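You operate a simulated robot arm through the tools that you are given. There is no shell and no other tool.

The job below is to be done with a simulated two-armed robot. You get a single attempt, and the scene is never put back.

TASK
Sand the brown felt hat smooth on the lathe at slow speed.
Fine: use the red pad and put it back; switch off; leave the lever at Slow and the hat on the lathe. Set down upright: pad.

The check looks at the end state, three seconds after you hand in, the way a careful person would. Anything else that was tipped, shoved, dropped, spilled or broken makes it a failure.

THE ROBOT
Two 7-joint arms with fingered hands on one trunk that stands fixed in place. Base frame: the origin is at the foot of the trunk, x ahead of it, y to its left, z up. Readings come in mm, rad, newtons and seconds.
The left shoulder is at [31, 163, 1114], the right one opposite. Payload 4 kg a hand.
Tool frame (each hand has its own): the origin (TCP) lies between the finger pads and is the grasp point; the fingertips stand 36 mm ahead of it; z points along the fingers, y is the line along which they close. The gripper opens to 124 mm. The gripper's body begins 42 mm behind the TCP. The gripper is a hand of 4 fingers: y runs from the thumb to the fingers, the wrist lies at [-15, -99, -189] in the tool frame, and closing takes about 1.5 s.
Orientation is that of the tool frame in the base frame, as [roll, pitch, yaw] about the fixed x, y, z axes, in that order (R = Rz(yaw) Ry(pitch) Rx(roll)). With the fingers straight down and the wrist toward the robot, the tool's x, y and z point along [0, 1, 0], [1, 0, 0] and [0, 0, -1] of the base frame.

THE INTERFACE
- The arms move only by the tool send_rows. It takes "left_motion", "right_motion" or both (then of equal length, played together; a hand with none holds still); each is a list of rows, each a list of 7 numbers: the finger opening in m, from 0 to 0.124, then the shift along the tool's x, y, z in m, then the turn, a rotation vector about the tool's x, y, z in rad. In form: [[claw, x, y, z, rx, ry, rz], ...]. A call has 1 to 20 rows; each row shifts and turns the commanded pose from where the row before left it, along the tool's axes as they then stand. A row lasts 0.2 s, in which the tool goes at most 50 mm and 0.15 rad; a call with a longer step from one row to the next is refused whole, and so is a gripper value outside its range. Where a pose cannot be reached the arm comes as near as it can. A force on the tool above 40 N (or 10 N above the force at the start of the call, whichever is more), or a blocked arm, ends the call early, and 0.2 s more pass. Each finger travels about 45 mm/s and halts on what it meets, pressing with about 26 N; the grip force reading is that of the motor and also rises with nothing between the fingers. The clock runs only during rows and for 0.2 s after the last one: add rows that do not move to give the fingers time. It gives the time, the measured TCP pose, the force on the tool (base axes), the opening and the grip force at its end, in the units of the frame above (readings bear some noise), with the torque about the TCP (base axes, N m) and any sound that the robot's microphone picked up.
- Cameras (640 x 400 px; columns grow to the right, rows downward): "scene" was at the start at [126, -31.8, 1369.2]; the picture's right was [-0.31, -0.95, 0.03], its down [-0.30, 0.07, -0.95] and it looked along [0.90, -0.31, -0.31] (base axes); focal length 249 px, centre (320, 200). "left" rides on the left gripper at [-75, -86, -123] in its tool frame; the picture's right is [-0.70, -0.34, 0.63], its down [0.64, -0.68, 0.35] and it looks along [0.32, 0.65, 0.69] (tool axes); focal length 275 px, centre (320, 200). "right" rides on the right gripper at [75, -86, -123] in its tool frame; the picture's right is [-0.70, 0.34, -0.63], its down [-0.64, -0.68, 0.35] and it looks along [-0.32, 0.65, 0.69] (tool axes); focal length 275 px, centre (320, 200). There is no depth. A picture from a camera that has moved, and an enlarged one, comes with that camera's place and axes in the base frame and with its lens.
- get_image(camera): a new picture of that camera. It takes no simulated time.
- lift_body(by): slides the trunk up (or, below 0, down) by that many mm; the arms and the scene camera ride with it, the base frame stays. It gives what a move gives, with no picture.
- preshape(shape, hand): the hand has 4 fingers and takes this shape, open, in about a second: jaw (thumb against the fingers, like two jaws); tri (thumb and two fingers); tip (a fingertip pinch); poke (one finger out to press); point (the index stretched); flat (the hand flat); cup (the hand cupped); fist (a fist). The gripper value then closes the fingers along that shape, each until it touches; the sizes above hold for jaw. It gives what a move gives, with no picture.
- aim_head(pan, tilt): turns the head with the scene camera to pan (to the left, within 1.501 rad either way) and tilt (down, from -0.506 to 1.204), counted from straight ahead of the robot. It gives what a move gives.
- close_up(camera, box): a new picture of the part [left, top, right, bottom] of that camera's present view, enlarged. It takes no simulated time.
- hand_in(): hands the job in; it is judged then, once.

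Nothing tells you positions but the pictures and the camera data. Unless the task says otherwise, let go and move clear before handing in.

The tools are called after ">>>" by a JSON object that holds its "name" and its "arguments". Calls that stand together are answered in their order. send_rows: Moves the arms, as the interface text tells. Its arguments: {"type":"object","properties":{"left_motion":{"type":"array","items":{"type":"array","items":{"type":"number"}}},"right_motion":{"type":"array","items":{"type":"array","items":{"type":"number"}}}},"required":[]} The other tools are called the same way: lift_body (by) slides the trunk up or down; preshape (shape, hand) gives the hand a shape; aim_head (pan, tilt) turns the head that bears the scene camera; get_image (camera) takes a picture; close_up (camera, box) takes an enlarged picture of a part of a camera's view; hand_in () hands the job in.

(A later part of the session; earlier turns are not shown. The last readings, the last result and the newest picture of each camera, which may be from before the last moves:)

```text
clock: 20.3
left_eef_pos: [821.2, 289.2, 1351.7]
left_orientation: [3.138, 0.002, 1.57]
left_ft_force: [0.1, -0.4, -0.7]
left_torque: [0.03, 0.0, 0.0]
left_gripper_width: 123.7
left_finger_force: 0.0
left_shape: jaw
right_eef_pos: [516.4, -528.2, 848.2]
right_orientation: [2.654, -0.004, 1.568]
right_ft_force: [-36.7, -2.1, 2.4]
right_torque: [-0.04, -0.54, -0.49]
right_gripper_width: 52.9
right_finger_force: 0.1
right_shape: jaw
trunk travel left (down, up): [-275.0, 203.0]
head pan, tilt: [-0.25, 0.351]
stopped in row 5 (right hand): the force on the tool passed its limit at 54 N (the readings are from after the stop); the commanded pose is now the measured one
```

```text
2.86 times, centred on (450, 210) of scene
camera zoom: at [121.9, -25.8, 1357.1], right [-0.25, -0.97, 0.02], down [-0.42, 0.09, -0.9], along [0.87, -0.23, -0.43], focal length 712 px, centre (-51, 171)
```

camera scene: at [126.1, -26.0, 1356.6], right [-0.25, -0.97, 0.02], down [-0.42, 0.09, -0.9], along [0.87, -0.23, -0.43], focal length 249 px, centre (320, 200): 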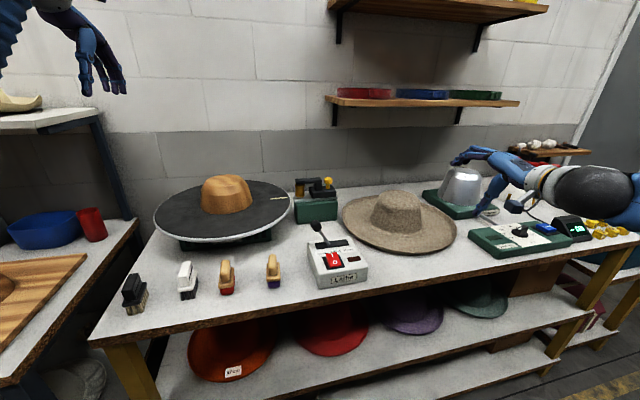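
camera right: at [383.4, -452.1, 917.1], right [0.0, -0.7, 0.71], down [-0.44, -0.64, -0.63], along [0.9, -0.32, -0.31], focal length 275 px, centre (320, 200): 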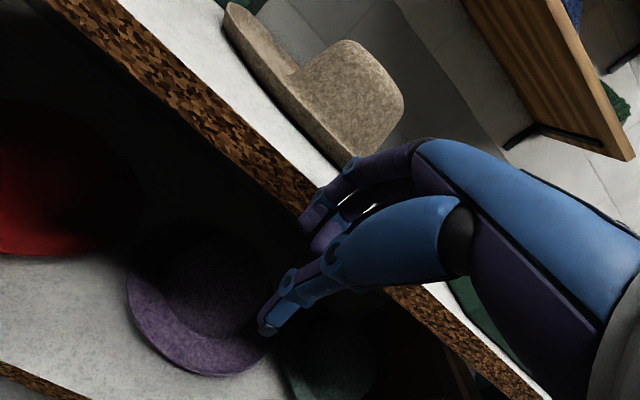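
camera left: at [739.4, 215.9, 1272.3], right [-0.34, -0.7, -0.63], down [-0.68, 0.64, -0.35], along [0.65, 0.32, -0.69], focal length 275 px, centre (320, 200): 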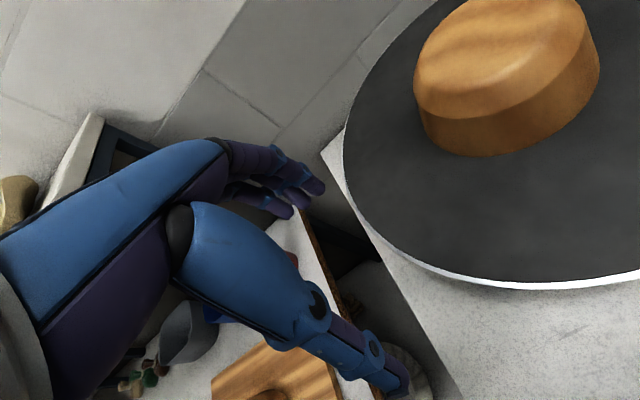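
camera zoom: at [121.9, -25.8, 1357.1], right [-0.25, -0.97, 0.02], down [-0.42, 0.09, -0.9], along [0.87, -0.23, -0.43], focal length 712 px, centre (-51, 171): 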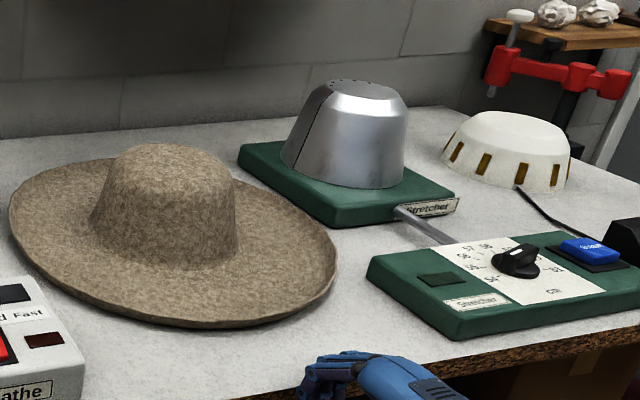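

The right arm did not follow: it dipped in front of the bench and the hand is pressing on the front edge. The hat looks unmoved. I'll back off gently and look at the arm before continuing.

>>> {"name": "send_rows", "arguments": {"right_motion": [[0.05, 0, -0.009, -0.005, 0, 0, 0], [0.05, 0, -0.009, -0.005, 0, 0, 0]]}}

>>> {"name": "aim_head", "arguments": {"pan": -0.7, "tilt": 0.5}}

>>> {"name": "get_image", "arguments": {"camera": "scene"}}

```text
clock: 20.9
left_eef_pos: [824.9, 291.3, 1349.6]
left_orientation: [3.14, 0.0, 1.572]
left_ft_force: [0.5, 0.1, -0.6]
left_torque: [0.0, 0.0, 0.0]
left_gripper_width: 123.5
left_finger_force: 0.2
left_shape: jaw
right_eef_pos: [503.4, -527.2, 850.2]
right_orientation: [2.655, -0.004, 1.571]
right_ft_force: [-0.2, 0.7, -1.1]
right_torque: [-0.01, 0.01, -0.02]
right_gripper_width: 50.1
right_finger_force: 0.1
right_shape: jaw
trunk travel left (down, up): [-275.0, 203.0]
head pan, tilt: [-0.25, 0.351]
```

```text
clock: 21.8
left_eef_pos: [826.3, 289.4, 1348.1]
left_orientation: [3.141, -0.001, 1.571]
left_ft_force: [-0.6, -0.6, 0.8]
left_torque: [0.01, 0.01, -0.02]
left_gripper_width: 123.8
left_finger_force: 0.0
left_shape: jaw
right_eef_pos: [500.6, -526.9, 849.3]
right_orientation: [2.655, -0.003, 1.57]
right_ft_force: [-0.7, 0.0, 0.2]
right_torque: [-0.01, 0.01, 0.0]
right_gripper_width: 50.0
right_finger_force: 0.0
right_shape: jaw
trunk travel left (down, up): [-275.0, 203.0]
head pan, tilt: [-0.7, 0.499]
```

```text
taken
camera scene: at [104.4, -61.0, 1345.1], right [-0.64, -0.77, 0.06], down [-0.45, 0.31, -0.84], along [0.62, -0.56, -0.54], focal length 249 px, centre (320, 200)
```

scene: 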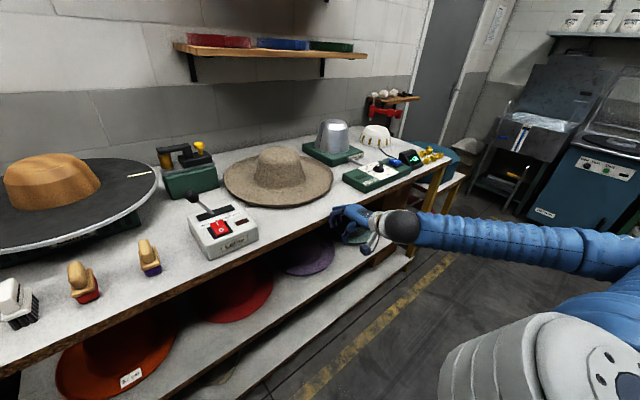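

The hand is free in front of the bench. I'll raise it step by step and check it tracks properly.

>>> {"name": "send_rows", "arguments": {"right_motion": [[0.05, 0, 0.0187, -0.0354, 0, 0, 0], [0.05, 0, 0.0187, -0.0354, 0, 0, 0], [0.05, 0, 0.0187, -0.0354, 0, 0, 0]]}}

```text
clock: 22.6
left_eef_pos: [825.3, 290.9, 1348.4]
left_orientation: [-3.141, -0.001, 1.571]
left_ft_force: [0.1, 0.3, -0.2]
left_torque: [-0.03, -0.05, 0.0]
left_gripper_width: 123.8
left_finger_force: 0.0
left_shape: jaw
right_eef_pos: [500.1, -526.4, 967.2]
right_orientation: [2.654, -0.002, 1.571]
right_ft_force: [0.8, 0.9, 0.1]
right_torque: [0.01, 0.04, -0.03]
right_gripper_width: 50.0
right_finger_force: 0.2
right_shape: jaw
trunk travel left (down, up): [-275.0, 203.0]
head pan, tilt: [-0.7, 0.499]
```

The arm tracks fine again; that pose was just awkward for the right arm. The left arm reaches the hat's near-left rim much more naturally, so I'll park the right hand out to the right and bring the left hand over.

>>> {"name": "send_rows", "arguments": {"right_motion": [[0.05, 0, 0, 0, 0.122, 0, 0], [0.05, 0, 0, 0, 0.122, 0, 0], [0.05, 0, 0, 0, 0.122, 0, 0], [0.05, 0, 0, 0, 0.121, 0, 0], [0.05, -0.0385, -0.0175, -0.0208, 0, 0, 0], [0.05, -0.0385, -0.0175, -0.0208, 0, 0, 0], [0.05, -0.0385, -0.0175, -0.0208, 0, 0, 0], [0.05, -0.0385, -0.0175, -0.0208, 0, 0, 0]]}}

>>> {"name": "aim_head", "arguments": {"pan": -0.4, "tilt": 0.4}}

>>> {"name": "get_image", "arguments": {"camera": "scene"}}

```text
clock: 24.4
left_eef_pos: [823.1, 288.4, 1349.3]
left_orientation: [3.141, 0.0, 1.571]
left_ft_force: [-0.3, -0.7, 0.2]
left_torque: [0.02, -0.03, -0.01]
left_gripper_width: 123.6
left_finger_force: 0.0
left_shape: jaw
right_eef_pos: [428.8, -685.7, 1052.3]
right_orientation: [3.14, -0.005, 1.568]
right_ft_force: [-0.8, -0.2, 0.0]
right_torque: [-0.01, -0.01, -0.04]
right_gripper_width: 50.0
right_finger_force: 0.0
right_shape: jaw
trunk travel left (down, up): [-275.0, 203.0]
head pan, tilt: [-0.7, 0.499]
```

```text
clock: 25.2
left_eef_pos: [826.0, 290.1, 1349.6]
left_orientation: [3.14, 0.0, 1.57]
left_ft_force: [-0.1, -0.3, -0.2]
left_torque: [-0.03, 0.01, 0.0]
left_gripper_width: 123.7
left_finger_force: 0.0
left_shape: jaw
right_eef_pos: [429.6, -683.3, 1051.7]
right_orientation: [3.141, -0.004, 1.57]
right_ft_force: [-0.6, -0.5, 0.1]
right_torque: [-0.01, 0.01, 0.02]
right_gripper_width: 50.0
right_finger_force: 0.0
right_shape: jaw
trunk travel left (down, up): [-275.0, 203.0]
head pan, tilt: [-0.4, 0.4]
```

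```text
taken
camera scene: at [120.8, -38.4, 1352.6], right [-0.39, -0.92, 0.04], down [-0.45, 0.15, -0.88], along [0.81, -0.36, -0.47], focal length 249 px, centre (320, 200)
```

scene: 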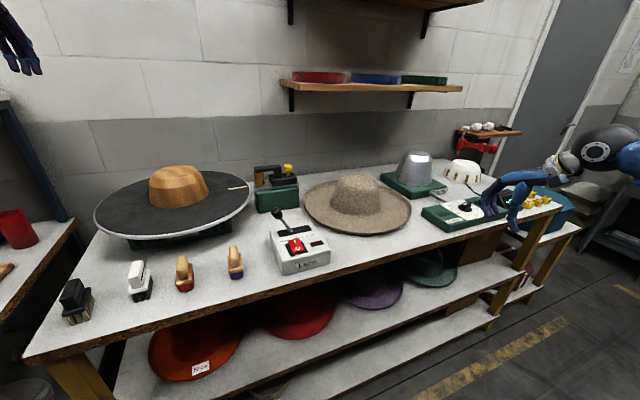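

Right hand is parked clear. Bringing the left hand across at height towards the front of the hat.

>>> {"name": "send_rows", "arguments": {"left_motion": [[0.124, -0.04, -0.0166, 0.0094, 0, 0, 0], [0.124, -0.04, -0.0166, 0.0094, 0, 0, 0], [0.124, -0.04, -0.0166, 0.0094, 0, 0, 0], [0.124, -0.04, -0.0166, 0.0094, 0, 0, 0], [0.124, -0.04, -0.0166, 0.0094, 0, 0, 0], [0.124, -0.04, -0.0166, 0.0094, 0, 0, 0], [0.124, -0.04, -0.0166, 0.0094, 0, 0, 0], [0.124, -0.04, -0.0166, 0.0094, 0, 0, 0], [0.124, -0.04, -0.0166, 0.0094, 0, 0, 0], [0.124, -0.04, -0.0166, 0.0094, 0, 0, 0], [0.124, -0.04, -0.0166, 0.0094, 0, 0, 0], [0.124, -0.04, -0.0166, 0.0094, 0, 0, 0], [0.124, -0.04, -0.0166, 0.0094, 0, 0, 0], [0.124, -0.04, -0.0166, 0.0094, 0, 0, 0], [0.124, -0.04, -0.0166, 0.0094, 0, 0, 0], [0.124, -0.04, -0.0166, 0.0094, 0, 0, 0]]}}

>>> {"name": "get_image", "arguments": {"camera": "scene"}}

```text
clock: 28.6
left_eef_pos: [558.1, -350.4, 1198.4]
left_orientation: [-3.14, -0.003, 1.574]
left_ft_force: [0.1, 0.1, 0.5]
left_torque: [0.02, -0.02, 0.01]
left_gripper_width: 123.6
left_finger_force: 0.1
left_shape: jaw
right_eef_pos: [429.8, -684.7, 1050.5]
right_orientation: [3.142, -0.004, 1.569]
right_ft_force: [-0.4, -0.8, -1.1]
right_torque: [-0.02, 0.02, -0.01]
right_gripper_width: 50.1
right_finger_force: 0.1
right_shape: jaw
trunk travel left (down, up): [-275.0, 203.0]
head pan, tilt: [-0.4, 0.4]
```

```text
taken
camera scene: at [120.6, -40.1, 1352.5], right [-0.39, -0.92, 0.04], down [-0.45, 0.15, -0.88], along [0.81, -0.36, -0.47], focal length 249 px, centre (320, 200)
```

scene: 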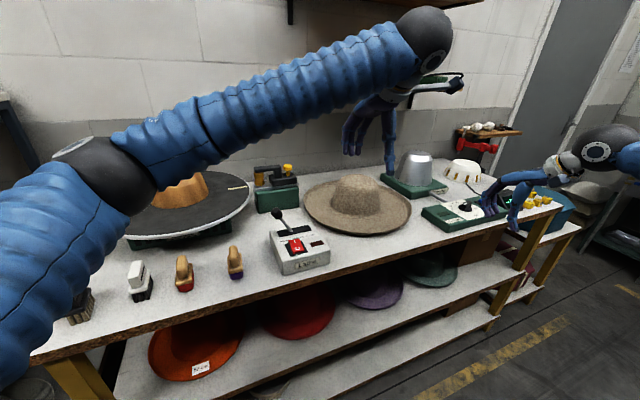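

Left arm arrived as commanded. Now I'll yaw the hand 30 degrees right and pitch it 45 degrees forward so its line points at the hat's near-left rim.

>>> {"name": "send_rows", "arguments": {"left_motion": [[0.1, 0, 0, 0, 0, 0, 0.131], [0.08, 0, 0, 0, 0, 0, 0.131], [0.07, 0, 0, 0, 0, 0, 0.131], [0.07, 0, 0, 0, 0, 0, 0.131], [0.07, 0, 0, 0, -0.131, 0, 0], [0.07, 0, 0, 0, -0.131, 0, 0], [0.07, 0, 0, 0, -0.131, 0, 0], [0.07, 0, 0, 0, -0.131, 0, 0], [0.07, 0, 0, 0, -0.131, 0, 0], [0.07, 0, 0, 0, -0.131, 0, 0]]}}

>>> {"name": "get_image", "arguments": {"camera": "left"}}

>>> {"name": "get_image", "arguments": {"camera": "scene"}}

```text
clock: 30.8
left_eef_pos: [560.8, -349.7, 1199.2]
left_orientation: [2.354, 0.002, 1.047]
left_ft_force: [1.0, -0.4, 0.1]
left_torque: [0.01, 0.0, 0.02]
left_gripper_width: 70.3
left_finger_force: 0.1
left_shape: jaw
right_eef_pos: [430.8, -684.7, 1052.8]
right_orientation: [-3.14, -0.004, 1.569]
right_ft_force: [-0.1, -0.2, -0.8]
right_torque: [0.0, 0.0, 0.02]
right_gripper_width: 49.8
right_finger_force: 0.0
right_shape: jaw
trunk travel left (down, up): [-275.0, 203.0]
head pan, tilt: [-0.4, 0.4]
```

```text
taken
camera left: at [394.8, -340.1, 1225.1], right [-0.17, -0.71, -0.69], down [0.12, 0.68, -0.73], along [0.98, -0.2, -0.03], focal length 275 px, centre (320, 200)
```

left: 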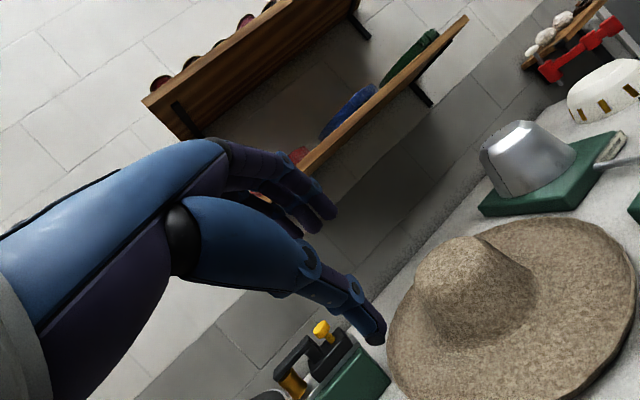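

```text
taken
camera scene: at [121.2, -38.7, 1352.5], right [-0.39, -0.92, 0.04], down [-0.45, 0.15, -0.88], along [0.81, -0.36, -0.47], focal length 249 px, centre (320, 200)
```

scene: 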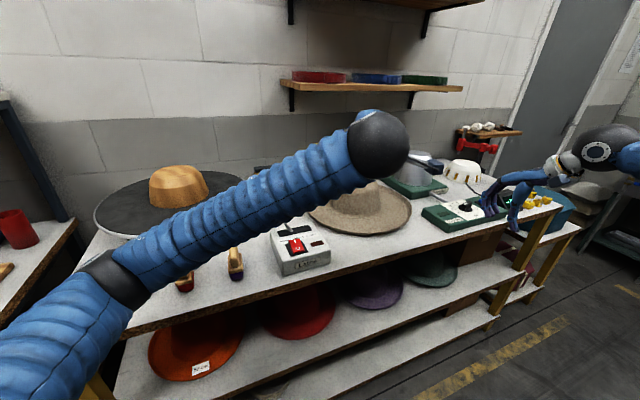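

The pose is reached exactly. Lowering in steps, checking the tracking.

>>> {"name": "send_rows", "arguments": {"left_motion": [[0.07, -0.0005, -0.0199, 0.0363, 0, 0, 0], [0.07, -0.0005, -0.0199, 0.0363, 0, 0, 0], [0.07, -0.0005, -0.0199, 0.0363, 0, 0, 0], [0.07, -0.0005, -0.0199, 0.0363, 0, 0, 0]]}}

>>> {"name": "get_image", "arguments": {"camera": "left"}}

```text
clock: 31.8
left_eef_pos: [598.1, -375.8, 1040.5]
left_orientation: [2.356, 0.0, 1.048]
left_ft_force: [0.5, 0.3, 0.4]
left_torque: [-0.03, 0.02, 0.0]
left_gripper_width: 70.2
left_finger_force: 0.1
left_shape: jaw
right_eef_pos: [429.0, -683.4, 1051.9]
right_orientation: [-3.141, -0.003, 1.569]
right_ft_force: [-0.8, -0.6, 0.5]
right_torque: [-0.01, 0.03, 0.02]
right_gripper_width: 50.0
right_finger_force: 0.0
right_shape: jaw
trunk travel left (down, up): [-275.0, 203.0]
head pan, tilt: [-0.4, 0.4]
```

```text
taken
camera left: at [432.1, -365.9, 1067.2], right [-0.17, -0.71, -0.69], down [0.12, 0.68, -0.73], along [0.98, -0.2, -0.03], focal length 275 px, centre (320, 200)
```

left: 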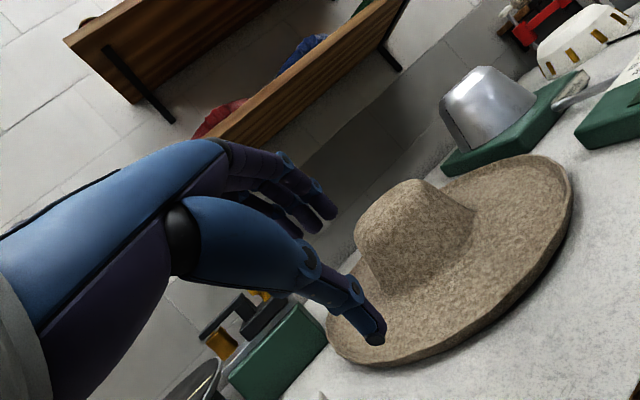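

Tracking well. A bit lower to get a grazing look at the rim.

>>> {"name": "send_rows", "arguments": {"left_motion": [[0.06, 0.0008, -0.0192, 0.0268, 0, 0, 0], [0.06, 0.0008, -0.0192, 0.0268, 0, 0, 0], [0.06, 0, 0, 0, 0, 0, 0]]}}

>>> {"name": "get_image", "arguments": {"camera": "left"}}

>>> {"name": "close_up", "arguments": {"camera": "left", "box": [280, 120, 600, 400]}}

```text
clock: 32.6
left_eef_pos: [607.6, -380.1, 975.3]
left_orientation: [2.354, 0.0, 1.047]
left_ft_force: [0.0, -1.0, 0.0]
left_torque: [-0.02, 0.0, 0.04]
left_gripper_width: 60.3
left_finger_force: 0.0
left_shape: jaw
right_eef_pos: [428.4, -685.0, 1052.6]
right_orientation: [3.141, -0.003, 1.568]
right_ft_force: [0.0, 1.1, 0.3]
right_torque: [0.05, 0.03, -0.02]
right_gripper_width: 50.2
right_finger_force: 0.0
right_shape: jaw
trunk travel left (down, up): [-275.0, 203.0]
head pan, tilt: [-0.4, 0.4]
```

```text
taken
camera left: at [441.5, -370.7, 1001.7], right [-0.17, -0.71, -0.69], down [0.12, 0.68, -0.73], along [0.98, -0.2, -0.03], focal length 275 px, centre (320, 200)
```

left: 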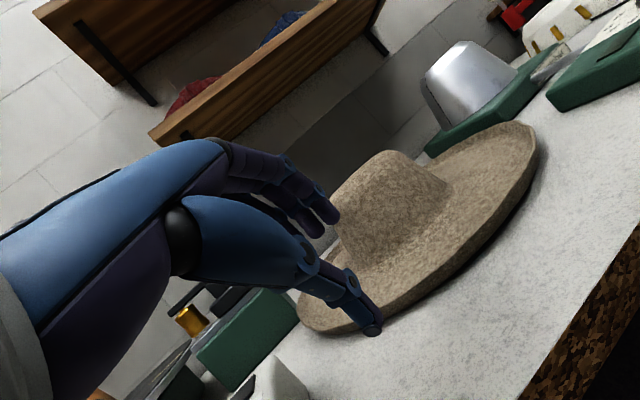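

```text
1.43 times, centred on (440, 260) of left
camera zoom: at [441.5, -370.7, 1001.7], right [-0.17, -0.71, -0.69], down [0.12, 0.68, -0.73], along [0.98, -0.2, -0.03], focal length 393 px, centre (149, 114)
```

zoom: 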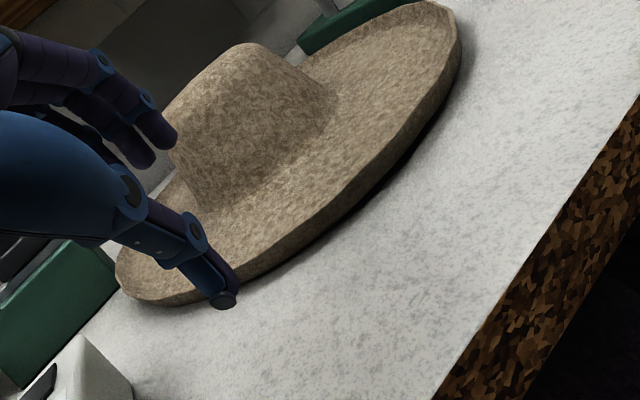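

The rim stands off the table with a visible shadow underneath, and the jaw is lined up on it about 125 mm ahead. I'll narrow the opening and advance most of the way, then look again.

>>> {"name": "send_rows", "arguments": {"left_motion": [[0.044, 0, 0, 0.02, 0, 0, 0], [0.044, 0, 0, 0.03, 0, 0, 0], [0.044, 0, 0, 0.03, 0, 0, 0], [0.044, 0, 0, 0, 0, 0, 0]]}}

>>> {"name": "close_up", "arguments": {"camera": "left", "box": [240, 140, 440, 340]}}

>>> {"name": "get_image", "arguments": {"camera": "left"}}

```text
clock: 33.8
left_eef_pos: [690.1, -367.4, 907.3]
left_orientation: [2.344, -0.072, 1.087]
left_ft_force: [-3.8, -0.9, 13.7]
left_torque: [-0.07, 0.16, -0.06]
left_gripper_width: 38.4
left_finger_force: 0.1
left_shape: jaw
right_eef_pos: [428.8, -684.1, 1052.8]
right_orientation: [3.138, -0.003, 1.569]
right_ft_force: [0.0, 0.1, -0.8]
right_torque: [-0.03, -0.01, 0.03]
right_gripper_width: 50.1
right_finger_force: 0.1
right_shape: jaw
trunk travel left (down, up): [-275.0, 203.0]
head pan, tilt: [-0.4, 0.4]
stopped in row 4 (left hand): the arm was blocked; the commanded pose is now the measured one
```

```text
2.00 times, centred on (340, 240) of left
camera zoom: at [523.0, -365.9, 926.8], right [-0.11, -0.67, -0.73], down [0.12, 0.72, -0.68], along [0.99, -0.16, 0.0], focal length 551 px, centre (280, 120)
```

zoom: 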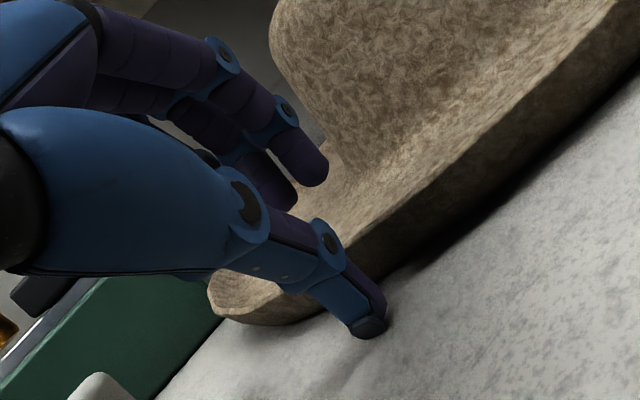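

```text
taken
camera left: at [523.0, -365.9, 926.8], right [-0.11, -0.67, -0.73], down [0.12, 0.72, -0.68], along [0.99, -0.16, 0.0], focal length 275 px, centre (320, 200)
```

left: 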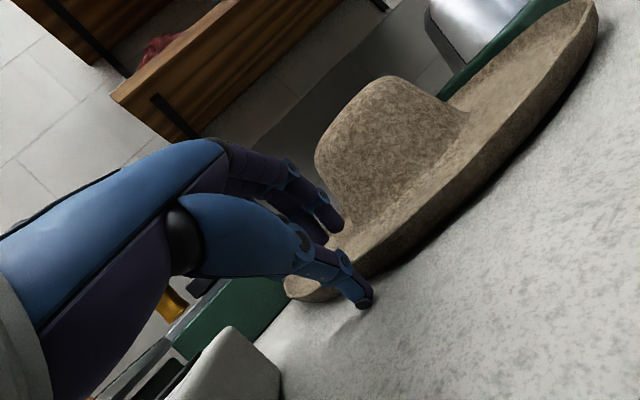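

The arm was blocked short and shifted sideways. I'll look from the head camera to see what limits it before moving further.

>>> {"name": "get_image", "arguments": {"camera": "scene"}}

>>> {"name": "aim_head", "arguments": {"pan": -0.2, "tilt": 0.7}}

>>> {"name": "get_image", "arguments": {"camera": "scene"}}

```text
taken
camera scene: at [119.7, -38.4, 1352.8], right [-0.39, -0.92, 0.04], down [-0.45, 0.15, -0.88], along [0.81, -0.36, -0.47], focal length 249 px, centre (320, 200)
```

scene: 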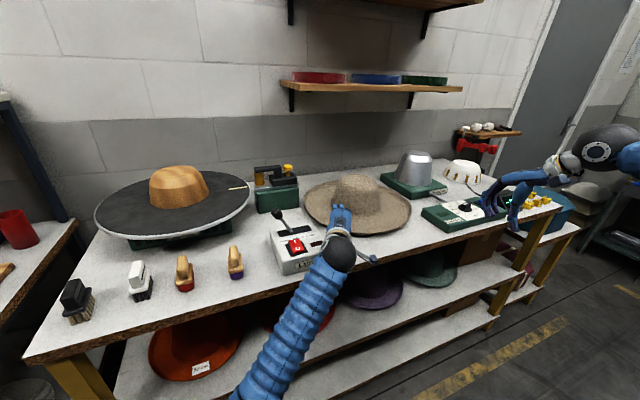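

```text
clock: 34.6
left_eef_pos: [688.2, -367.6, 907.4]
left_orientation: [2.346, -0.07, 1.088]
left_ft_force: [-6.4, 1.6, 20.0]
left_torque: [0.03, 0.27, 0.0]
left_gripper_width: 37.7
left_finger_force: 0.2
left_shape: jaw
right_eef_pos: [427.9, -683.4, 1053.5]
right_orientation: [3.14, -0.002, 1.571]
right_ft_force: [0.3, 0.1, 0.5]
right_torque: [0.02, -0.01, 0.0]
right_gripper_width: 50.0
right_finger_force: 0.0
right_shape: jaw
trunk travel left (down, up): [-275.0, 203.0]
head pan, tilt: [-0.201, 0.7]
```

```text
taken
camera scene: at [114.4, -19.1, 1326.4], right [-0.2, -0.98, 0.02], down [-0.7, 0.13, -0.7], along [0.68, -0.15, -0.71], focal length 249 px, centre (320, 200)
```

scene: 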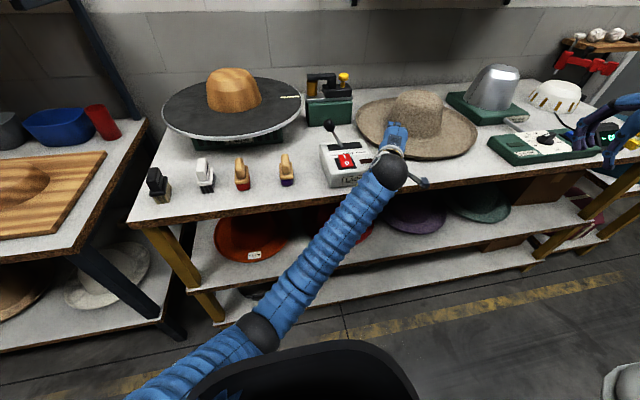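

The elbow dropped low in front of the bench, so the forearm fouls the table edge. I'll back the hand off, then raise the trunk so the arm comes from above.

>>> {"name": "send_rows", "arguments": {"left_motion": [[0.044, 0, 0, -0.03, 0, 0, 0], [0.044, 0, 0, -0.04, 0, 0, 0], [0.044, 0, 0.02, -0.04, 0, 0, 0]]}}

>>> {"name": "lift_body", "arguments": {"by": 200}}

>>> {"name": "get_image", "arguments": {"camera": "scene"}}

```text
clock: 35.5
left_eef_pos: [680.3, -285.2, 957.9]
left_orientation: [2.359, -0.206, 1.152]
left_ft_force: [-0.3, -20.2, 1.0]
left_torque: [-0.82, 0.0, -0.07]
left_gripper_width: 39.2
left_finger_force: 0.1
left_shape: jaw
right_eef_pos: [428.0, -686.3, 1052.6]
right_orientation: [3.139, -0.002, 1.568]
right_ft_force: [-0.1, -0.3, 0.0]
right_torque: [0.01, -0.02, -0.03]
right_gripper_width: 50.1
right_finger_force: 0.1
right_shape: jaw
trunk travel left (down, up): [-275.0, 203.0]
head pan, tilt: [-0.201, 0.7]
stopped in row 3 (left hand): the arm was blocked; the commanded pose is now the measured one
```

```text
clock: 37.7
left_eef_pos: [730.4, -219.8, 1185.4]
left_orientation: [2.284, -0.347, 1.247]
left_ft_force: [0.4, -0.3, 0.1]
left_torque: [-0.01, 0.02, 0.0]
left_gripper_width: 44.0
left_finger_force: 0.0
left_shape: jaw
right_eef_pos: [429.7, -685.2, 1252.1]
right_orientation: [-3.141, -0.003, 1.571]
right_ft_force: [-1.1, -0.1, -0.1]
right_torque: [-0.02, 0.0, 0.03]
right_gripper_width: 50.0
right_finger_force: 0.0
right_shape: jaw
trunk travel left (down, up): [-475.0, 3.0]
head pan, tilt: [-0.201, 0.7]
```

```text
taken
camera scene: at [74.0, -19.8, 1538.4], right [-0.2, -0.98, 0.0], down [-0.63, 0.13, -0.76], along [0.75, -0.15, -0.64], focal length 249 px, centre (320, 200)
```

scene: 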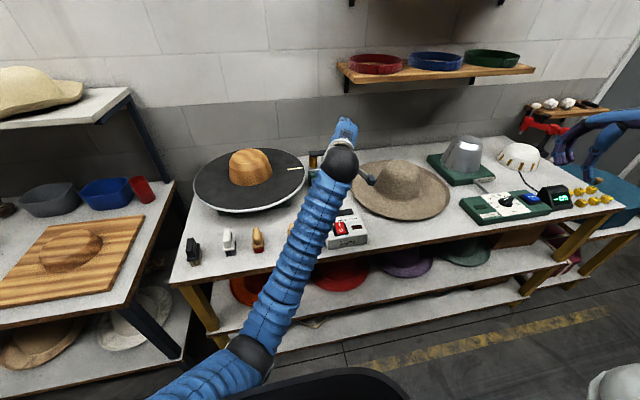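

The hand brushed something near the control box while backing off. I'll lift it straight up and then inspect the box and lever for any displacement.

>>> {"name": "send_rows", "arguments": {"left_motion": [[0.044, 0.0136, 0.0284, -0.0246, 0, 0, 0], [0.044, 0.0136, 0.0284, -0.0246, 0, 0, 0], [0.044, 0.0136, 0.0284, -0.0246, 0, 0, 0]]}}

>>> {"name": "get_image", "arguments": {"camera": "scene"}}

>>> {"name": "close_up", "arguments": {"camera": "scene", "box": [280, 130, 460, 260]}}

```text
clock: 38.0
left_eef_pos: [734.8, -207.6, 1179.1]
left_orientation: [2.31, -0.358, 1.248]
left_ft_force: [-0.2, 0.0, -0.2]
left_torque: [-0.02, -0.02, 0.0]
left_gripper_width: 44.0
left_finger_force: 0.0
left_shape: jaw
right_eef_pos: [429.9, -683.8, 1251.7]
right_orientation: [-3.141, -0.003, 1.568]
right_ft_force: [0.4, 0.1, 1.3]
right_torque: [0.02, 0.0, 0.02]
right_gripper_width: 50.1
right_finger_force: 0.1
right_shape: jaw
trunk travel left (down, up): [-475.0, 3.0]
head pan, tilt: [-0.201, 0.7]
stopped in row 1 (left hand): the arm was blocked; the commanded pose is now the measured one
```

```text
taken
camera scene: at [74.0, -19.2, 1538.2], right [-0.2, -0.98, 0.0], down [-0.63, 0.13, -0.76], along [0.75, -0.15, -0.64], focal length 249 px, centre (320, 200)
```

scene: 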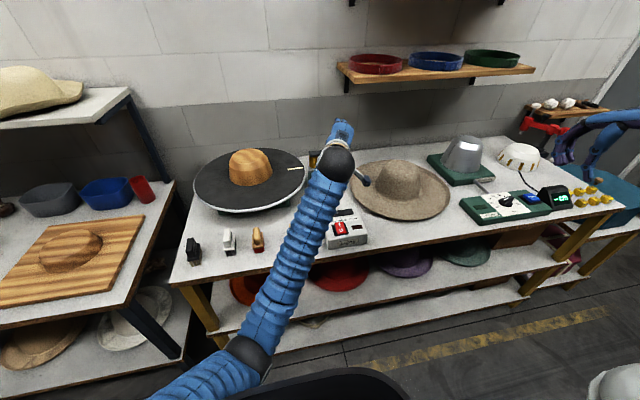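

```text
3.08 times, centred on (370, 195) of scene
camera zoom: at [74.0, -19.2, 1538.2], right [-0.2, -0.98, 0.0], down [-0.63, 0.13, -0.76], along [0.75, -0.15, -0.64], focal length 767 px, centre (166, 215)
```

zoom: 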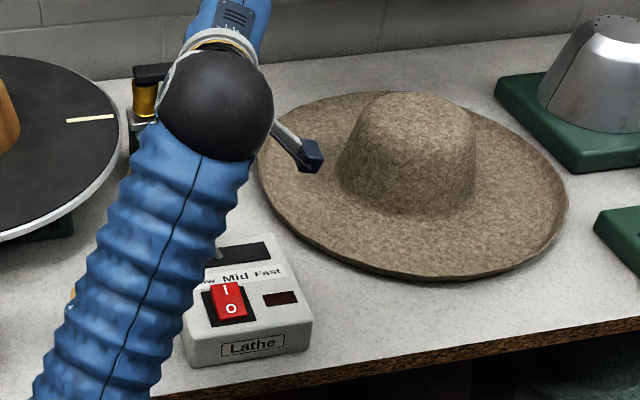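

The arm reports blocked with no contact force, so it is at a joint limit with the elbow tucked across the chest. I'll move the hand left to free it.

>>> {"name": "send_rows", "arguments": {"left_motion": [[0.044, 0.0178, -0.009, -0.0006, 0, 0, 0], [0.044, 0.0267, -0.0136, -0.0009, 0, 0, 0], [0.044, 0.0267, -0.0136, -0.0009, 0, 0, 0], [0.044, 0.0267, -0.0136, -0.0009, 0, 0, 0]]}}

>>> {"name": "get_image", "arguments": {"camera": "scene"}}

```text
clock: 39.0
left_eef_pos: [731.4, -99.1, 1181.6]
left_orientation: [2.31, -0.351, 1.246]
left_ft_force: [0.9, -0.2, 0.0]
left_torque: [-0.02, 0.02, 0.01]
left_gripper_width: 44.0
left_finger_force: 0.1
left_shape: jaw
right_eef_pos: [428.1, -682.6, 1252.0]
right_orientation: [3.14, -0.001, 1.569]
right_ft_force: [-0.3, 0.6, 0.1]
right_torque: [0.01, -0.01, 0.0]
right_gripper_width: 50.2
right_finger_force: 0.1
right_shape: jaw
trunk travel left (down, up): [-475.0, 3.0]
head pan, tilt: [-0.201, 0.7]
```

```text
taken
camera scene: at [73.8, -18.7, 1538.3], right [-0.2, -0.98, 0.0], down [-0.63, 0.13, -0.76], along [0.75, -0.15, -0.64], focal length 249 px, centre (320, 200)
```

scene: 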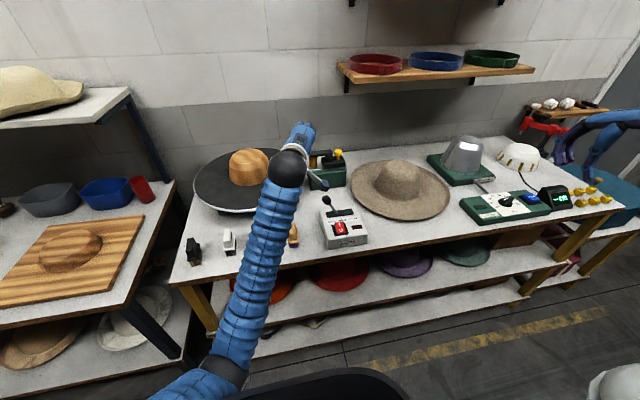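

It moves freely again. Let me check the control box, lever and hat for any shift.

>>> {"name": "close_up", "arguments": {"camera": "scene", "box": [290, 130, 470, 260]}}

>>> {"name": "get_image", "arguments": {"camera": "left"}}

```text
3.08 times, centred on (380, 195) of scene
camera zoom: at [73.8, -18.7, 1538.3], right [-0.2, -0.98, 0.0], down [-0.63, 0.13, -0.76], along [0.75, -0.15, -0.64], focal length 767 px, centre (135, 215)
```

zoom: 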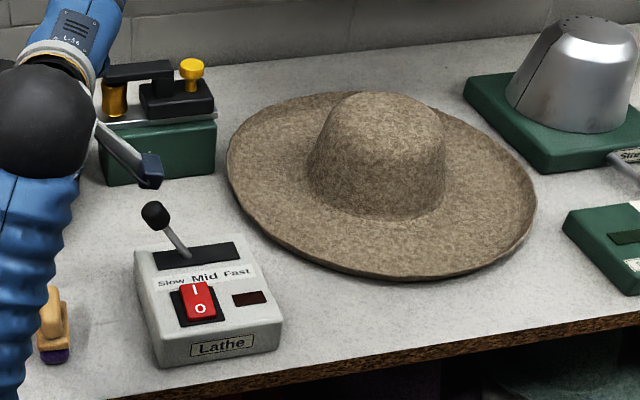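

```text
taken
camera left: at [565.3, -124.6, 1174.3], right [0.09, -0.47, -0.87], down [0.08, 0.88, -0.47], along [0.99, -0.03, 0.12], focal length 275 px, centre (320, 200)
```

left: 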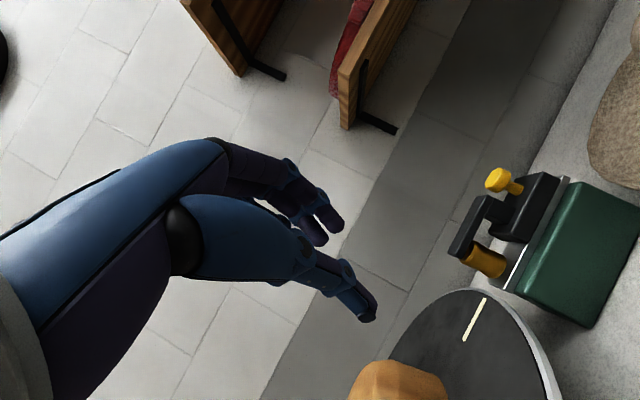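

The control box, lever (at Slow) and hat all look undisturbed. I'll return the left hand to a straight-down orientation at height so the elbow resets before a new approach with the trunk raised.

>>> {"name": "send_rows", "arguments": {"left_motion": [[0.06, 0, 0, 0, 0.1246, -0.0279, -0.0641], [0.08, 0, 0, 0, 0.1246, -0.0279, -0.0641], [0.1, 0, 0, 0, 0.1246, -0.0279, -0.0641], [0.1, 0, 0, 0, 0.1246, -0.0279, -0.0641], [0.1, 0, 0, 0, 0.1246, -0.0279, -0.0641], [0.1, 0, 0, 0, 0.1246, -0.0279, -0.0641], [0.1, 0, 0, 0, 0.1246, -0.0279, -0.0641], [0.1, 0, 0, 0, 0, 0, 0]]}}

>>> {"name": "get_image", "arguments": {"camera": "scene"}}

```text
clock: 40.2
left_eef_pos: [758.0, -25.1, 1144.2]
left_orientation: [2.873, -0.2, 1.512]
left_ft_force: [-0.2, -0.2, -0.7]
left_torque: [0.01, -0.03, 0.02]
left_gripper_width: 99.9
left_finger_force: 0.1
left_shape: jaw
right_eef_pos: [430.3, -684.2, 1252.0]
right_orientation: [3.14, -0.004, 1.569]
right_ft_force: [0.3, 0.4, 0.2]
right_torque: [-0.02, -0.01, -0.02]
right_gripper_width: 50.0
right_finger_force: 0.0
right_shape: jaw
trunk travel left (down, up): [-475.0, 3.0]
head pan, tilt: [-0.201, 0.7]
stopped in row 5 (left hand): the arm was blocked; the commanded pose is now the measured one
```

```text
taken
camera scene: at [74.5, -19.4, 1538.2], right [-0.2, -0.98, 0.0], down [-0.63, 0.13, -0.76], along [0.75, -0.15, -0.64], focal length 249 px, centre (320, 200)
```

scene: 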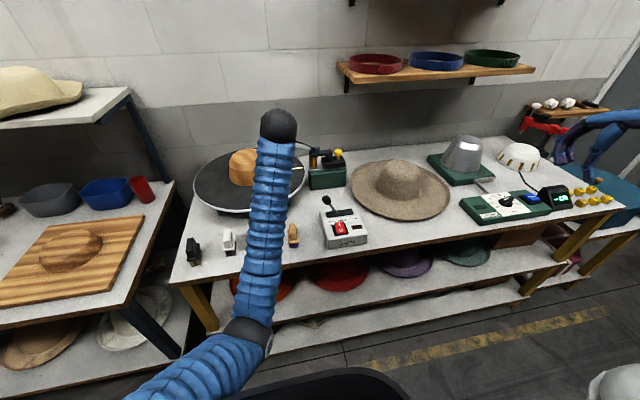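

Still limited by the low elbow. Moving the hand out to the left and up should let the elbow swing out.

>>> {"name": "send_rows", "arguments": {"left_motion": [[0.1, 0.0395, -0.0006, -0.0062, 0, 0, 0], [0.1, 0.0395, -0.0006, -0.0062, 0, 0, 0], [0.1, 0.0395, -0.0006, -0.0062, 0, 0, 0], [0.1, 0.0395, -0.0006, -0.0062, 0, 0, 0], [0.1, 0.0395, -0.0006, -0.0062, 0, 0, 0], [0.1, 0.0395, -0.0006, -0.0062, 0, 0, 0], [0.1, 0.0395, -0.0006, -0.0062, 0, 0, 0]]}}

>>> {"name": "aim_head", "arguments": {"pan": 0.1, "tilt": 0.6}}

>>> {"name": "get_image", "arguments": {"camera": "scene"}}

```text
clock: 41.8
left_eef_pos: [754.3, 241.3, 1240.9]
left_orientation: [2.873, -0.2, 1.509]
left_ft_force: [-0.3, 0.2, -0.9]
left_torque: [0.01, 0.02, 0.01]
left_gripper_width: 99.7
left_finger_force: 0.0
left_shape: jaw
right_eef_pos: [429.1, -682.9, 1252.7]
right_orientation: [-3.141, -0.002, 1.571]
right_ft_force: [0.2, -0.1, 0.6]
right_torque: [0.0, 0.0, 0.0]
right_gripper_width: 50.0
right_finger_force: 0.0
right_shape: jaw
trunk travel left (down, up): [-475.0, 3.0]
head pan, tilt: [-0.201, 0.7]
```

```text
clock: 42.6
left_eef_pos: [755.0, 240.1, 1239.9]
left_orientation: [2.873, -0.201, 1.511]
left_ft_force: [-0.7, -0.1, 1.0]
left_torque: [-0.04, 0.0, 0.04]
left_gripper_width: 100.1
left_finger_force: 0.1
left_shape: jaw
right_eef_pos: [428.8, -684.0, 1253.0]
right_orientation: [3.141, -0.004, 1.568]
right_ft_force: [-0.1, 0.2, -0.5]
right_torque: [0.02, -0.06, 0.03]
right_gripper_width: 50.2
right_finger_force: 0.1
right_shape: jaw
trunk travel left (down, up): [-475.0, 3.0]
head pan, tilt: [0.099, 0.6]
```

```text
taken
camera scene: at [78.7, 5.7, 1546.9], right [0.1, -1.0, 0.0], down [-0.56, -0.06, -0.82], along [0.82, 0.08, -0.57], focal length 249 px, centre (320, 200)
```

scene: 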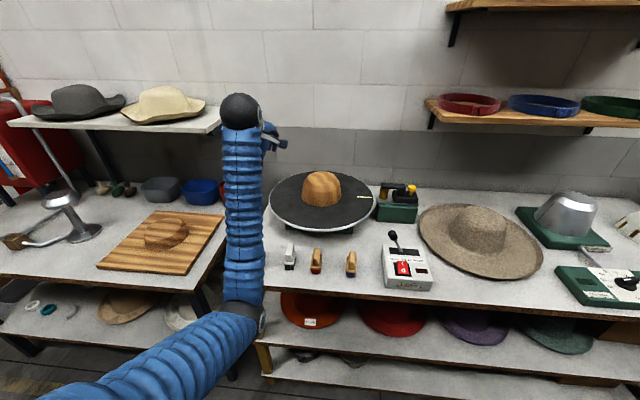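

The elbow is free again. I'll straighten the hand to pointing down, raise it, and carry it across at the higher trunk setting.

>>> {"name": "send_rows", "arguments": {"left_motion": [[0.1, 0, 0, 0, 0.0913, -0.064, -0.0284], [0.1, 0, 0, 0, 0.0913, -0.064, -0.0284], [0.1, 0, 0, 0, 0.0913, -0.064, -0.0284], [0.1, 0, 0, -0.04, 0, 0, 0], [0.1, 0, 0, -0.04, 0, 0, 0], [0.1, 0, 0, -0.04, 0, 0, 0], [0.1, 0, 0, -0.04, 0, 0, 0]]}}

>>> {"name": "send_rows", "arguments": {"left_motion": [[0.1, -0.0422, -0.0143, 0, 0, 0, 0], [0.1, -0.0422, -0.0143, 0, 0, 0, 0], [0.1, -0.0422, -0.0143, 0, 0, 0, 0], [0.1, -0.0422, -0.0143, 0, 0, 0, 0], [0.1, -0.0422, -0.0143, 0, 0, 0, 0], [0.1, -0.0422, -0.0143, 0, 0, 0, 0], [0.1, -0.0422, -0.0143, 0, 0, 0, 0], [0.1, -0.0422, -0.0143, 0, 0, 0, 0], [0.1, -0.0422, -0.0143, 0, 0, 0, 0], [0.1, -0.0422, -0.0143, 0, 0, 0, 0], [0.1, -0.0422, -0.0143, 0, 0, 0, 0], [0.1, -0.0422, -0.0143, 0, 0, 0, 0], [0.1, -0.0422, -0.0143, 0, 0, 0, 0], [0.1, -0.0422, -0.0143, 0, 0, 0, 0]]}}

>>> {"name": "aim_head", "arguments": {"pan": -0.3, "tilt": 0.6}}

>>> {"name": "get_image", "arguments": {"camera": "scene"}}

```text
clock: 44.2
left_eef_pos: [786.6, 247.5, 1391.7]
left_orientation: [-3.141, 0.0, 1.574]
left_ft_force: [-0.4, -0.5, 0.7]
left_torque: [0.0, 0.03, -0.02]
left_gripper_width: 100.0
left_finger_force: 0.0
left_shape: jaw
left hand out of reach, approached as far as the arm can: row 5, 6, 7
right_eef_pos: [428.4, -683.8, 1252.3]
right_orientation: [3.141, -0.005, 1.569]
right_ft_force: [-0.4, 0.1, -0.4]
right_torque: [0.0, -0.01, -0.01]
right_gripper_width: 50.1
right_finger_force: 0.1
right_shape: jaw
trunk travel left (down, up): [-475.0, 3.0]
head pan, tilt: [0.099, 0.6]
```

```text
clock: 47.2
left_eef_pos: [711.9, -338.4, 1338.4]
left_orientation: [-3.14, -0.001, 1.571]
left_ft_force: [-0.6, -0.9, -0.5]
left_torque: [-0.01, -0.01, -0.05]
left_gripper_width: 100.0
left_finger_force: 0.1
left_shape: jaw
left hand out of reach, approached as far as the arm can: row 1, 2, 3, 4, 5, 6, 7, 8, 9, 10
right_eef_pos: [430.6, -684.1, 1251.5]
right_orientation: [3.139, -0.003, 1.569]
right_ft_force: [-0.1, -0.1, 0.6]
right_torque: [0.01, -0.01, 0.0]
right_gripper_width: 50.1
right_finger_force: 0.0
right_shape: jaw
trunk travel left (down, up): [-475.0, 3.0]
head pan, tilt: [0.099, 0.6]
```

```text
clock: 48.1
left_eef_pos: [714.6, -337.5, 1340.0]
left_orientation: [-3.139, 0.003, 1.57]
left_ft_force: [-0.6, 0.0, 0.2]
left_torque: [-0.01, -0.01, 0.01]
left_gripper_width: 100.0
left_finger_force: 0.1
left_shape: jaw
right_eef_pos: [429.6, -684.8, 1250.8]
right_orientation: [3.14, -0.004, 1.57]
right_ft_force: [0.2, 0.1, 0.6]
right_torque: [0.02, -0.03, -0.01]
right_gripper_width: 50.1
right_finger_force: 0.1
right_shape: jaw
trunk travel left (down, up): [-475.0, 3.0]
head pan, tilt: [-0.3, 0.6]
```

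```text
taken
camera scene: at [75.2, -28.9, 1546.9], right [-0.29, -0.96, 0.0], down [-0.54, 0.17, -0.82], along [0.79, -0.24, -0.57], focal length 249 px, centre (320, 200)
```

scene: 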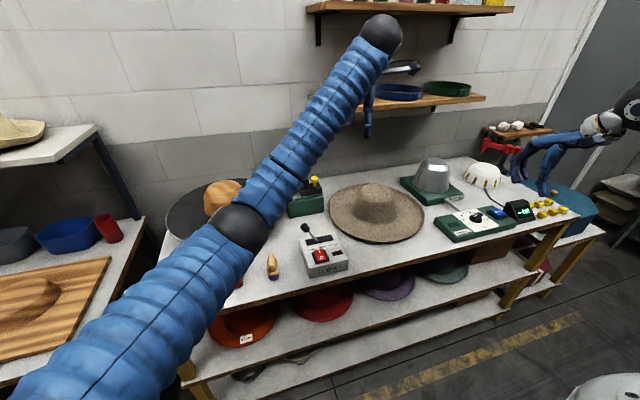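

The arm's reach is shorter with the trunk fully up, so I'll settle on a mid height, then set the hand orientation and descend again.

>>> {"name": "lift_body", "arguments": {"by": -90}}

>>> {"name": "send_rows", "arguments": {"left_motion": [[0.1, 0, -0.04, 0, 0, 0, 0], [0.1, 0, -0.04, 0, 0, 0, 0], [0.1, 0, -0.04, 0, 0, 0, 0], [0.1, 0, -0.03, 0, 0, 0, 0], [0.1, 0, 0, 0, 0, 0, 0]]}}

```text
clock: 49.3
left_eef_pos: [713.7, -337.5, 1250.5]
left_orientation: [-3.142, 0.002, 1.57]
left_ft_force: [0.8, 0.1, 0.6]
left_torque: [0.01, -0.01, 0.03]
left_gripper_width: 100.0
left_finger_force: 0.0
left_shape: jaw
right_eef_pos: [428.9, -684.2, 1162.1]
right_orientation: [3.14, -0.004, 1.569]
right_ft_force: [-0.1, 1.2, 0.1]
right_torque: [-0.02, -0.03, 0.03]
right_gripper_width: 49.9
right_finger_force: 0.1
right_shape: jaw
trunk travel left (down, up): [-385.0, 93.0]
head pan, tilt: [-0.3, 0.6]
```

```text
clock: 50.5
left_eef_pos: [563.3, -338.7, 1250.3]
left_orientation: [-3.14, 0.0, 1.571]
left_ft_force: [-0.3, 0.3, -0.5]
left_torque: [0.03, 0.01, -0.02]
left_gripper_width: 99.8
left_finger_force: 0.1
left_shape: jaw
right_eef_pos: [429.2, -684.0, 1162.8]
right_orientation: [-3.141, -0.005, 1.57]
right_ft_force: [0.8, 0.0, -0.4]
right_torque: [-0.01, -0.01, -0.02]
right_gripper_width: 49.8
right_finger_force: 0.0
right_shape: jaw
trunk travel left (down, up): [-385.0, 93.0]
head pan, tilt: [-0.3, 0.6]
```

Tracking well at this height. Setting yaw and pitch again.

>>> {"name": "send_rows", "arguments": {"left_motion": [[0.1, 0, 0, 0, 0, 0, 0.131], [0.08, 0, 0, 0, 0, 0, 0.131], [0.07, 0, 0, 0, 0, 0, 0.131], [0.06, 0, 0, 0, 0, 0, 0.131], [0.06, 0, 0, 0, -0.131, 0, 0], [0.06, 0, 0, 0, -0.131, 0, 0], [0.06, 0, 0, 0, -0.131, 0, 0], [0.06, 0, 0, 0, -0.131, 0, 0], [0.06, 0, 0, 0, -0.131, 0, 0], [0.06, 0, 0, 0, -0.131, 0, 0]]}}

>>> {"name": "get_image", "arguments": {"camera": "scene"}}

```text
clock: 52.7
left_eef_pos: [562.7, -337.8, 1250.3]
left_orientation: [2.355, 0.001, 1.047]
left_ft_force: [-0.1, -1.7, 0.3]
left_torque: [-0.01, 0.0, 0.02]
left_gripper_width: 60.1
left_finger_force: 0.0
left_shape: jaw
right_eef_pos: [429.8, -684.1, 1162.0]
right_orientation: [3.14, -0.003, 1.57]
right_ft_force: [0.1, 0.3, 0.3]
right_torque: [0.02, -0.04, -0.02]
right_gripper_width: 49.8
right_finger_force: 0.1
right_shape: jaw
trunk travel left (down, up): [-385.0, 93.0]
head pan, tilt: [-0.3, 0.6]
```

```text
taken
camera scene: at [84.8, -28.7, 1454.6], right [-0.3, -0.96, 0.01], down [-0.56, 0.17, -0.81], along [0.78, -0.24, -0.58], focal length 249 px, centre (320, 200)
```

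scene: 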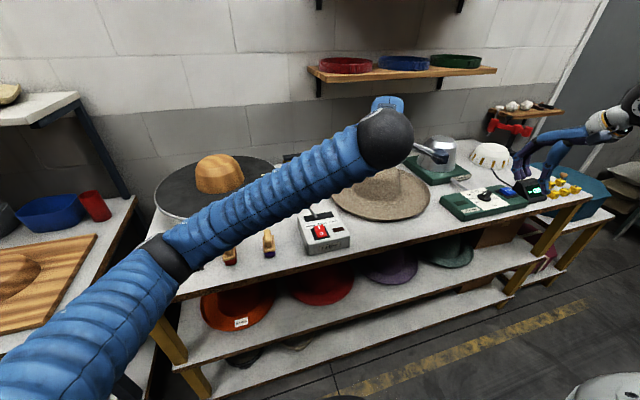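

Good pose. Descending towards the stand-off point.

>>> {"name": "send_rows", "arguments": {"left_motion": [[0.05, -0.0018, -0.0224, 0.0341, 0, 0, 0], [0.05, -0.0018, -0.0224, 0.0341, 0, 0, 0], [0.05, -0.0018, -0.0224, 0.0341, 0, 0, 0], [0.05, -0.0018, -0.0224, 0.0341, 0, 0, 0], [0.05, -0.0018, -0.0224, 0.0341, 0, 0, 0]]}}

>>> {"name": "get_image", "arguments": {"camera": "scene"}}

```text
clock: 53.9
left_eef_pos: [592.3, -368.3, 1052.1]
left_orientation: [2.354, 0.001, 1.044]
left_ft_force: [-0.4, 0.7, 1.3]
left_torque: [0.03, -0.01, 0.02]
left_gripper_width: 50.2
left_finger_force: 0.0
left_shape: jaw
right_eef_pos: [428.4, -683.3, 1161.1]
right_orientation: [3.138, -0.004, 1.569]
right_ft_force: [-0.5, 0.4, -0.7]
right_torque: [0.01, 0.01, 0.02]
right_gripper_width: 50.3
right_finger_force: 0.1
right_shape: jaw
trunk travel left (down, up): [-385.0, 93.0]
head pan, tilt: [-0.3, 0.6]
```

```text
taken
camera scene: at [84.3, -29.3, 1454.7], right [-0.3, -0.96, 0.01], down [-0.56, 0.17, -0.81], along [0.78, -0.24, -0.58], focal length 249 px, centre (320, 200)
```

scene: 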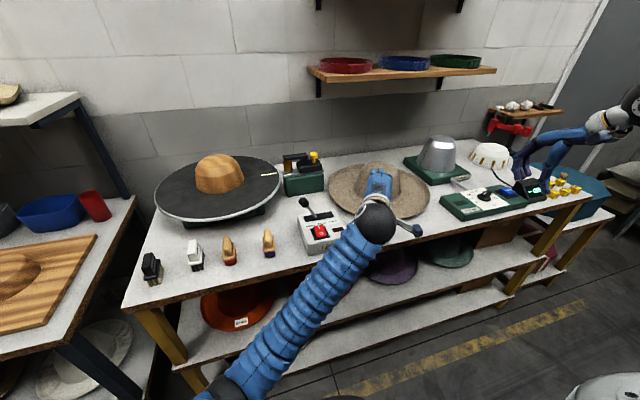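

The elbow sinks as the hand comes down. I'll look down at the robot's own arm to understand what constrains it before going further.

>>> {"name": "aim_head", "arguments": {"pan": -0.3, "tilt": 1.2}}

>>> {"name": "get_image", "arguments": {"camera": "scene"}}

```text
clock: 54.9
left_eef_pos: [592.0, -368.1, 1052.6]
left_orientation: [2.357, 0.001, 1.046]
left_ft_force: [0.5, 0.6, 1.2]
left_torque: [-0.02, 0.03, -0.01]
left_gripper_width: 50.3
left_finger_force: 0.0
left_shape: jaw
right_eef_pos: [429.9, -684.6, 1161.5]
right_orientation: [-3.14, -0.004, 1.57]
right_ft_force: [0.1, 0.1, -0.1]
right_torque: [0.03, 0.02, 0.02]
right_gripper_width: 50.0
right_finger_force: 0.1
right_shape: jaw
trunk travel left (down, up): [-385.0, 93.0]
head pan, tilt: [-0.3, 1.201]
```

```text
taken
camera scene: at [52.7, -19.4, 1410.8], right [-0.3, -0.96, 0.01], down [-0.9, 0.28, -0.34], along [0.33, -0.11, -0.94], focal length 249 px, centre (320, 200)
```

scene: 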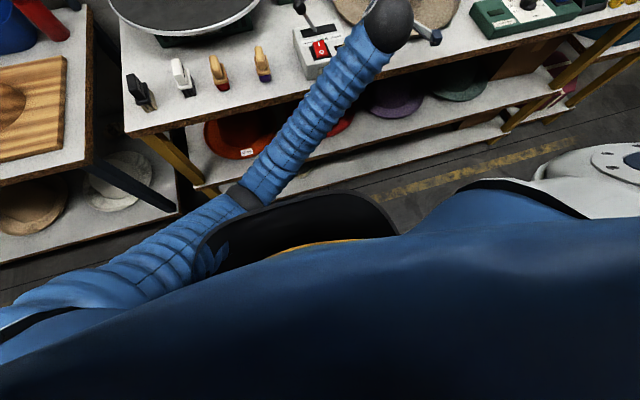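

The left upper arm is pressed against the robot's own chest when reaching that far across, so the right arm must take the hat, with the trunk raised to keep its elbow up. I'll bring the left arm back to its own side first.

>>> {"name": "send_rows", "arguments": {"left_motion": [[0.05, 0, 0.0283, -0.0283, 0, 0, 0], [0.05, 0, 0.0283, -0.0283, 0, 0, 0], [0.05, 0, 0.0283, -0.0283, 0, 0, 0], [0.05, 0, 0.0283, -0.0283, 0, 0, 0], [0.05, 0.0381, -0.0156, -0.0156, 0, 0, 0], [0.05, 0.0381, -0.0156, -0.0156, 0, 0, 0], [0.05, 0.0381, -0.0156, -0.0156, 0, 0, 0], [0.05, 0.0381, -0.0156, -0.0156, 0, 0, 0], [0.05, 0.0381, -0.0156, -0.0156, 0, 0, 0], [0.05, 0.0381, -0.0156, -0.0156, 0, 0, 0], [0.05, 0.0381, -0.0156, -0.0156, 0, 0, 0], [0.05, 0.0381, -0.0156, -0.0156, 0, 0, 0], [0.05, 0.0381, -0.0156, -0.0156, 0, 0, 0], [0.05, 0.0381, -0.0156, -0.0156, 0, 0, 0], [0.05, 0.0381, -0.0156, -0.0156, 0, 0, 0], [0.05, 0.0381, -0.0156, -0.0156, 0, 0, 0]]}}

>>> {"name": "aim_head", "arguments": {"pan": 0.0, "tilt": 0.5}}

>>> {"name": "get_image", "arguments": {"camera": "scene"}}

```text
clock: 55.7
left_eef_pos: [642.1, -300.7, 1075.1]
left_orientation: [2.422, -0.121, 1.129]
left_ft_force: [0.1, -0.4, 0.2]
left_torque: [0.0, 0.02, 0.0]
left_gripper_width: 49.9
left_finger_force: 0.1
left_shape: jaw
right_eef_pos: [429.9, -683.9, 1162.0]
right_orientation: [-3.14, -0.005, 1.568]
right_ft_force: [0.4, 0.4, -0.9]
right_torque: [0.01, 0.0, -0.01]
right_gripper_width: 49.9
right_finger_force: 0.1
right_shape: jaw
trunk travel left (down, up): [-385.0, 93.0]
head pan, tilt: [-0.3, 1.201]
stopped in row 3 (left hand): the arm was blocked; the commanded pose is now the measured one
```

```text
clock: 56.8
left_eef_pos: [644.1, -300.3, 1075.7]
left_orientation: [2.422, -0.12, 1.127]
left_ft_force: [0.2, -0.4, 0.2]
left_torque: [0.02, 0.02, 0.0]
left_gripper_width: 49.9
left_finger_force: 0.1
left_shape: jaw
right_eef_pos: [430.6, -684.3, 1162.2]
right_orientation: [-3.141, -0.003, 1.568]
right_ft_force: [-0.3, -0.2, 0.2]
right_torque: [0.02, -0.01, 0.0]
right_gripper_width: 50.0
right_finger_force: 0.0
right_shape: jaw
trunk travel left (down, up): [-385.0, 93.0]
head pan, tilt: [0.0, 0.499]
```

```text
taken
camera scene: at [91.4, -2.9, 1463.6], right [0.0, -1.0, 0.0], down [-0.5, 0.0, -0.87], along [0.87, 0.0, -0.5], focal length 249 px, centre (320, 200)
```

scene: 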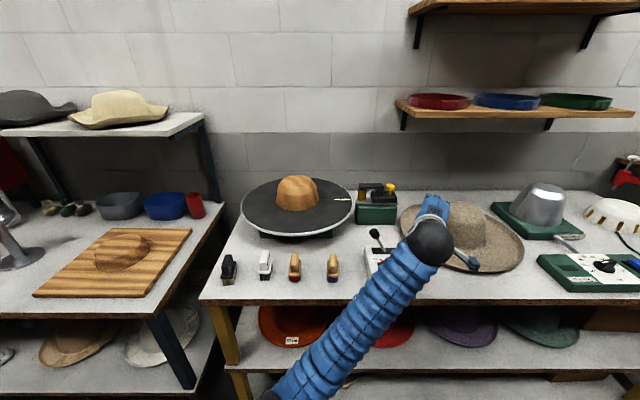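

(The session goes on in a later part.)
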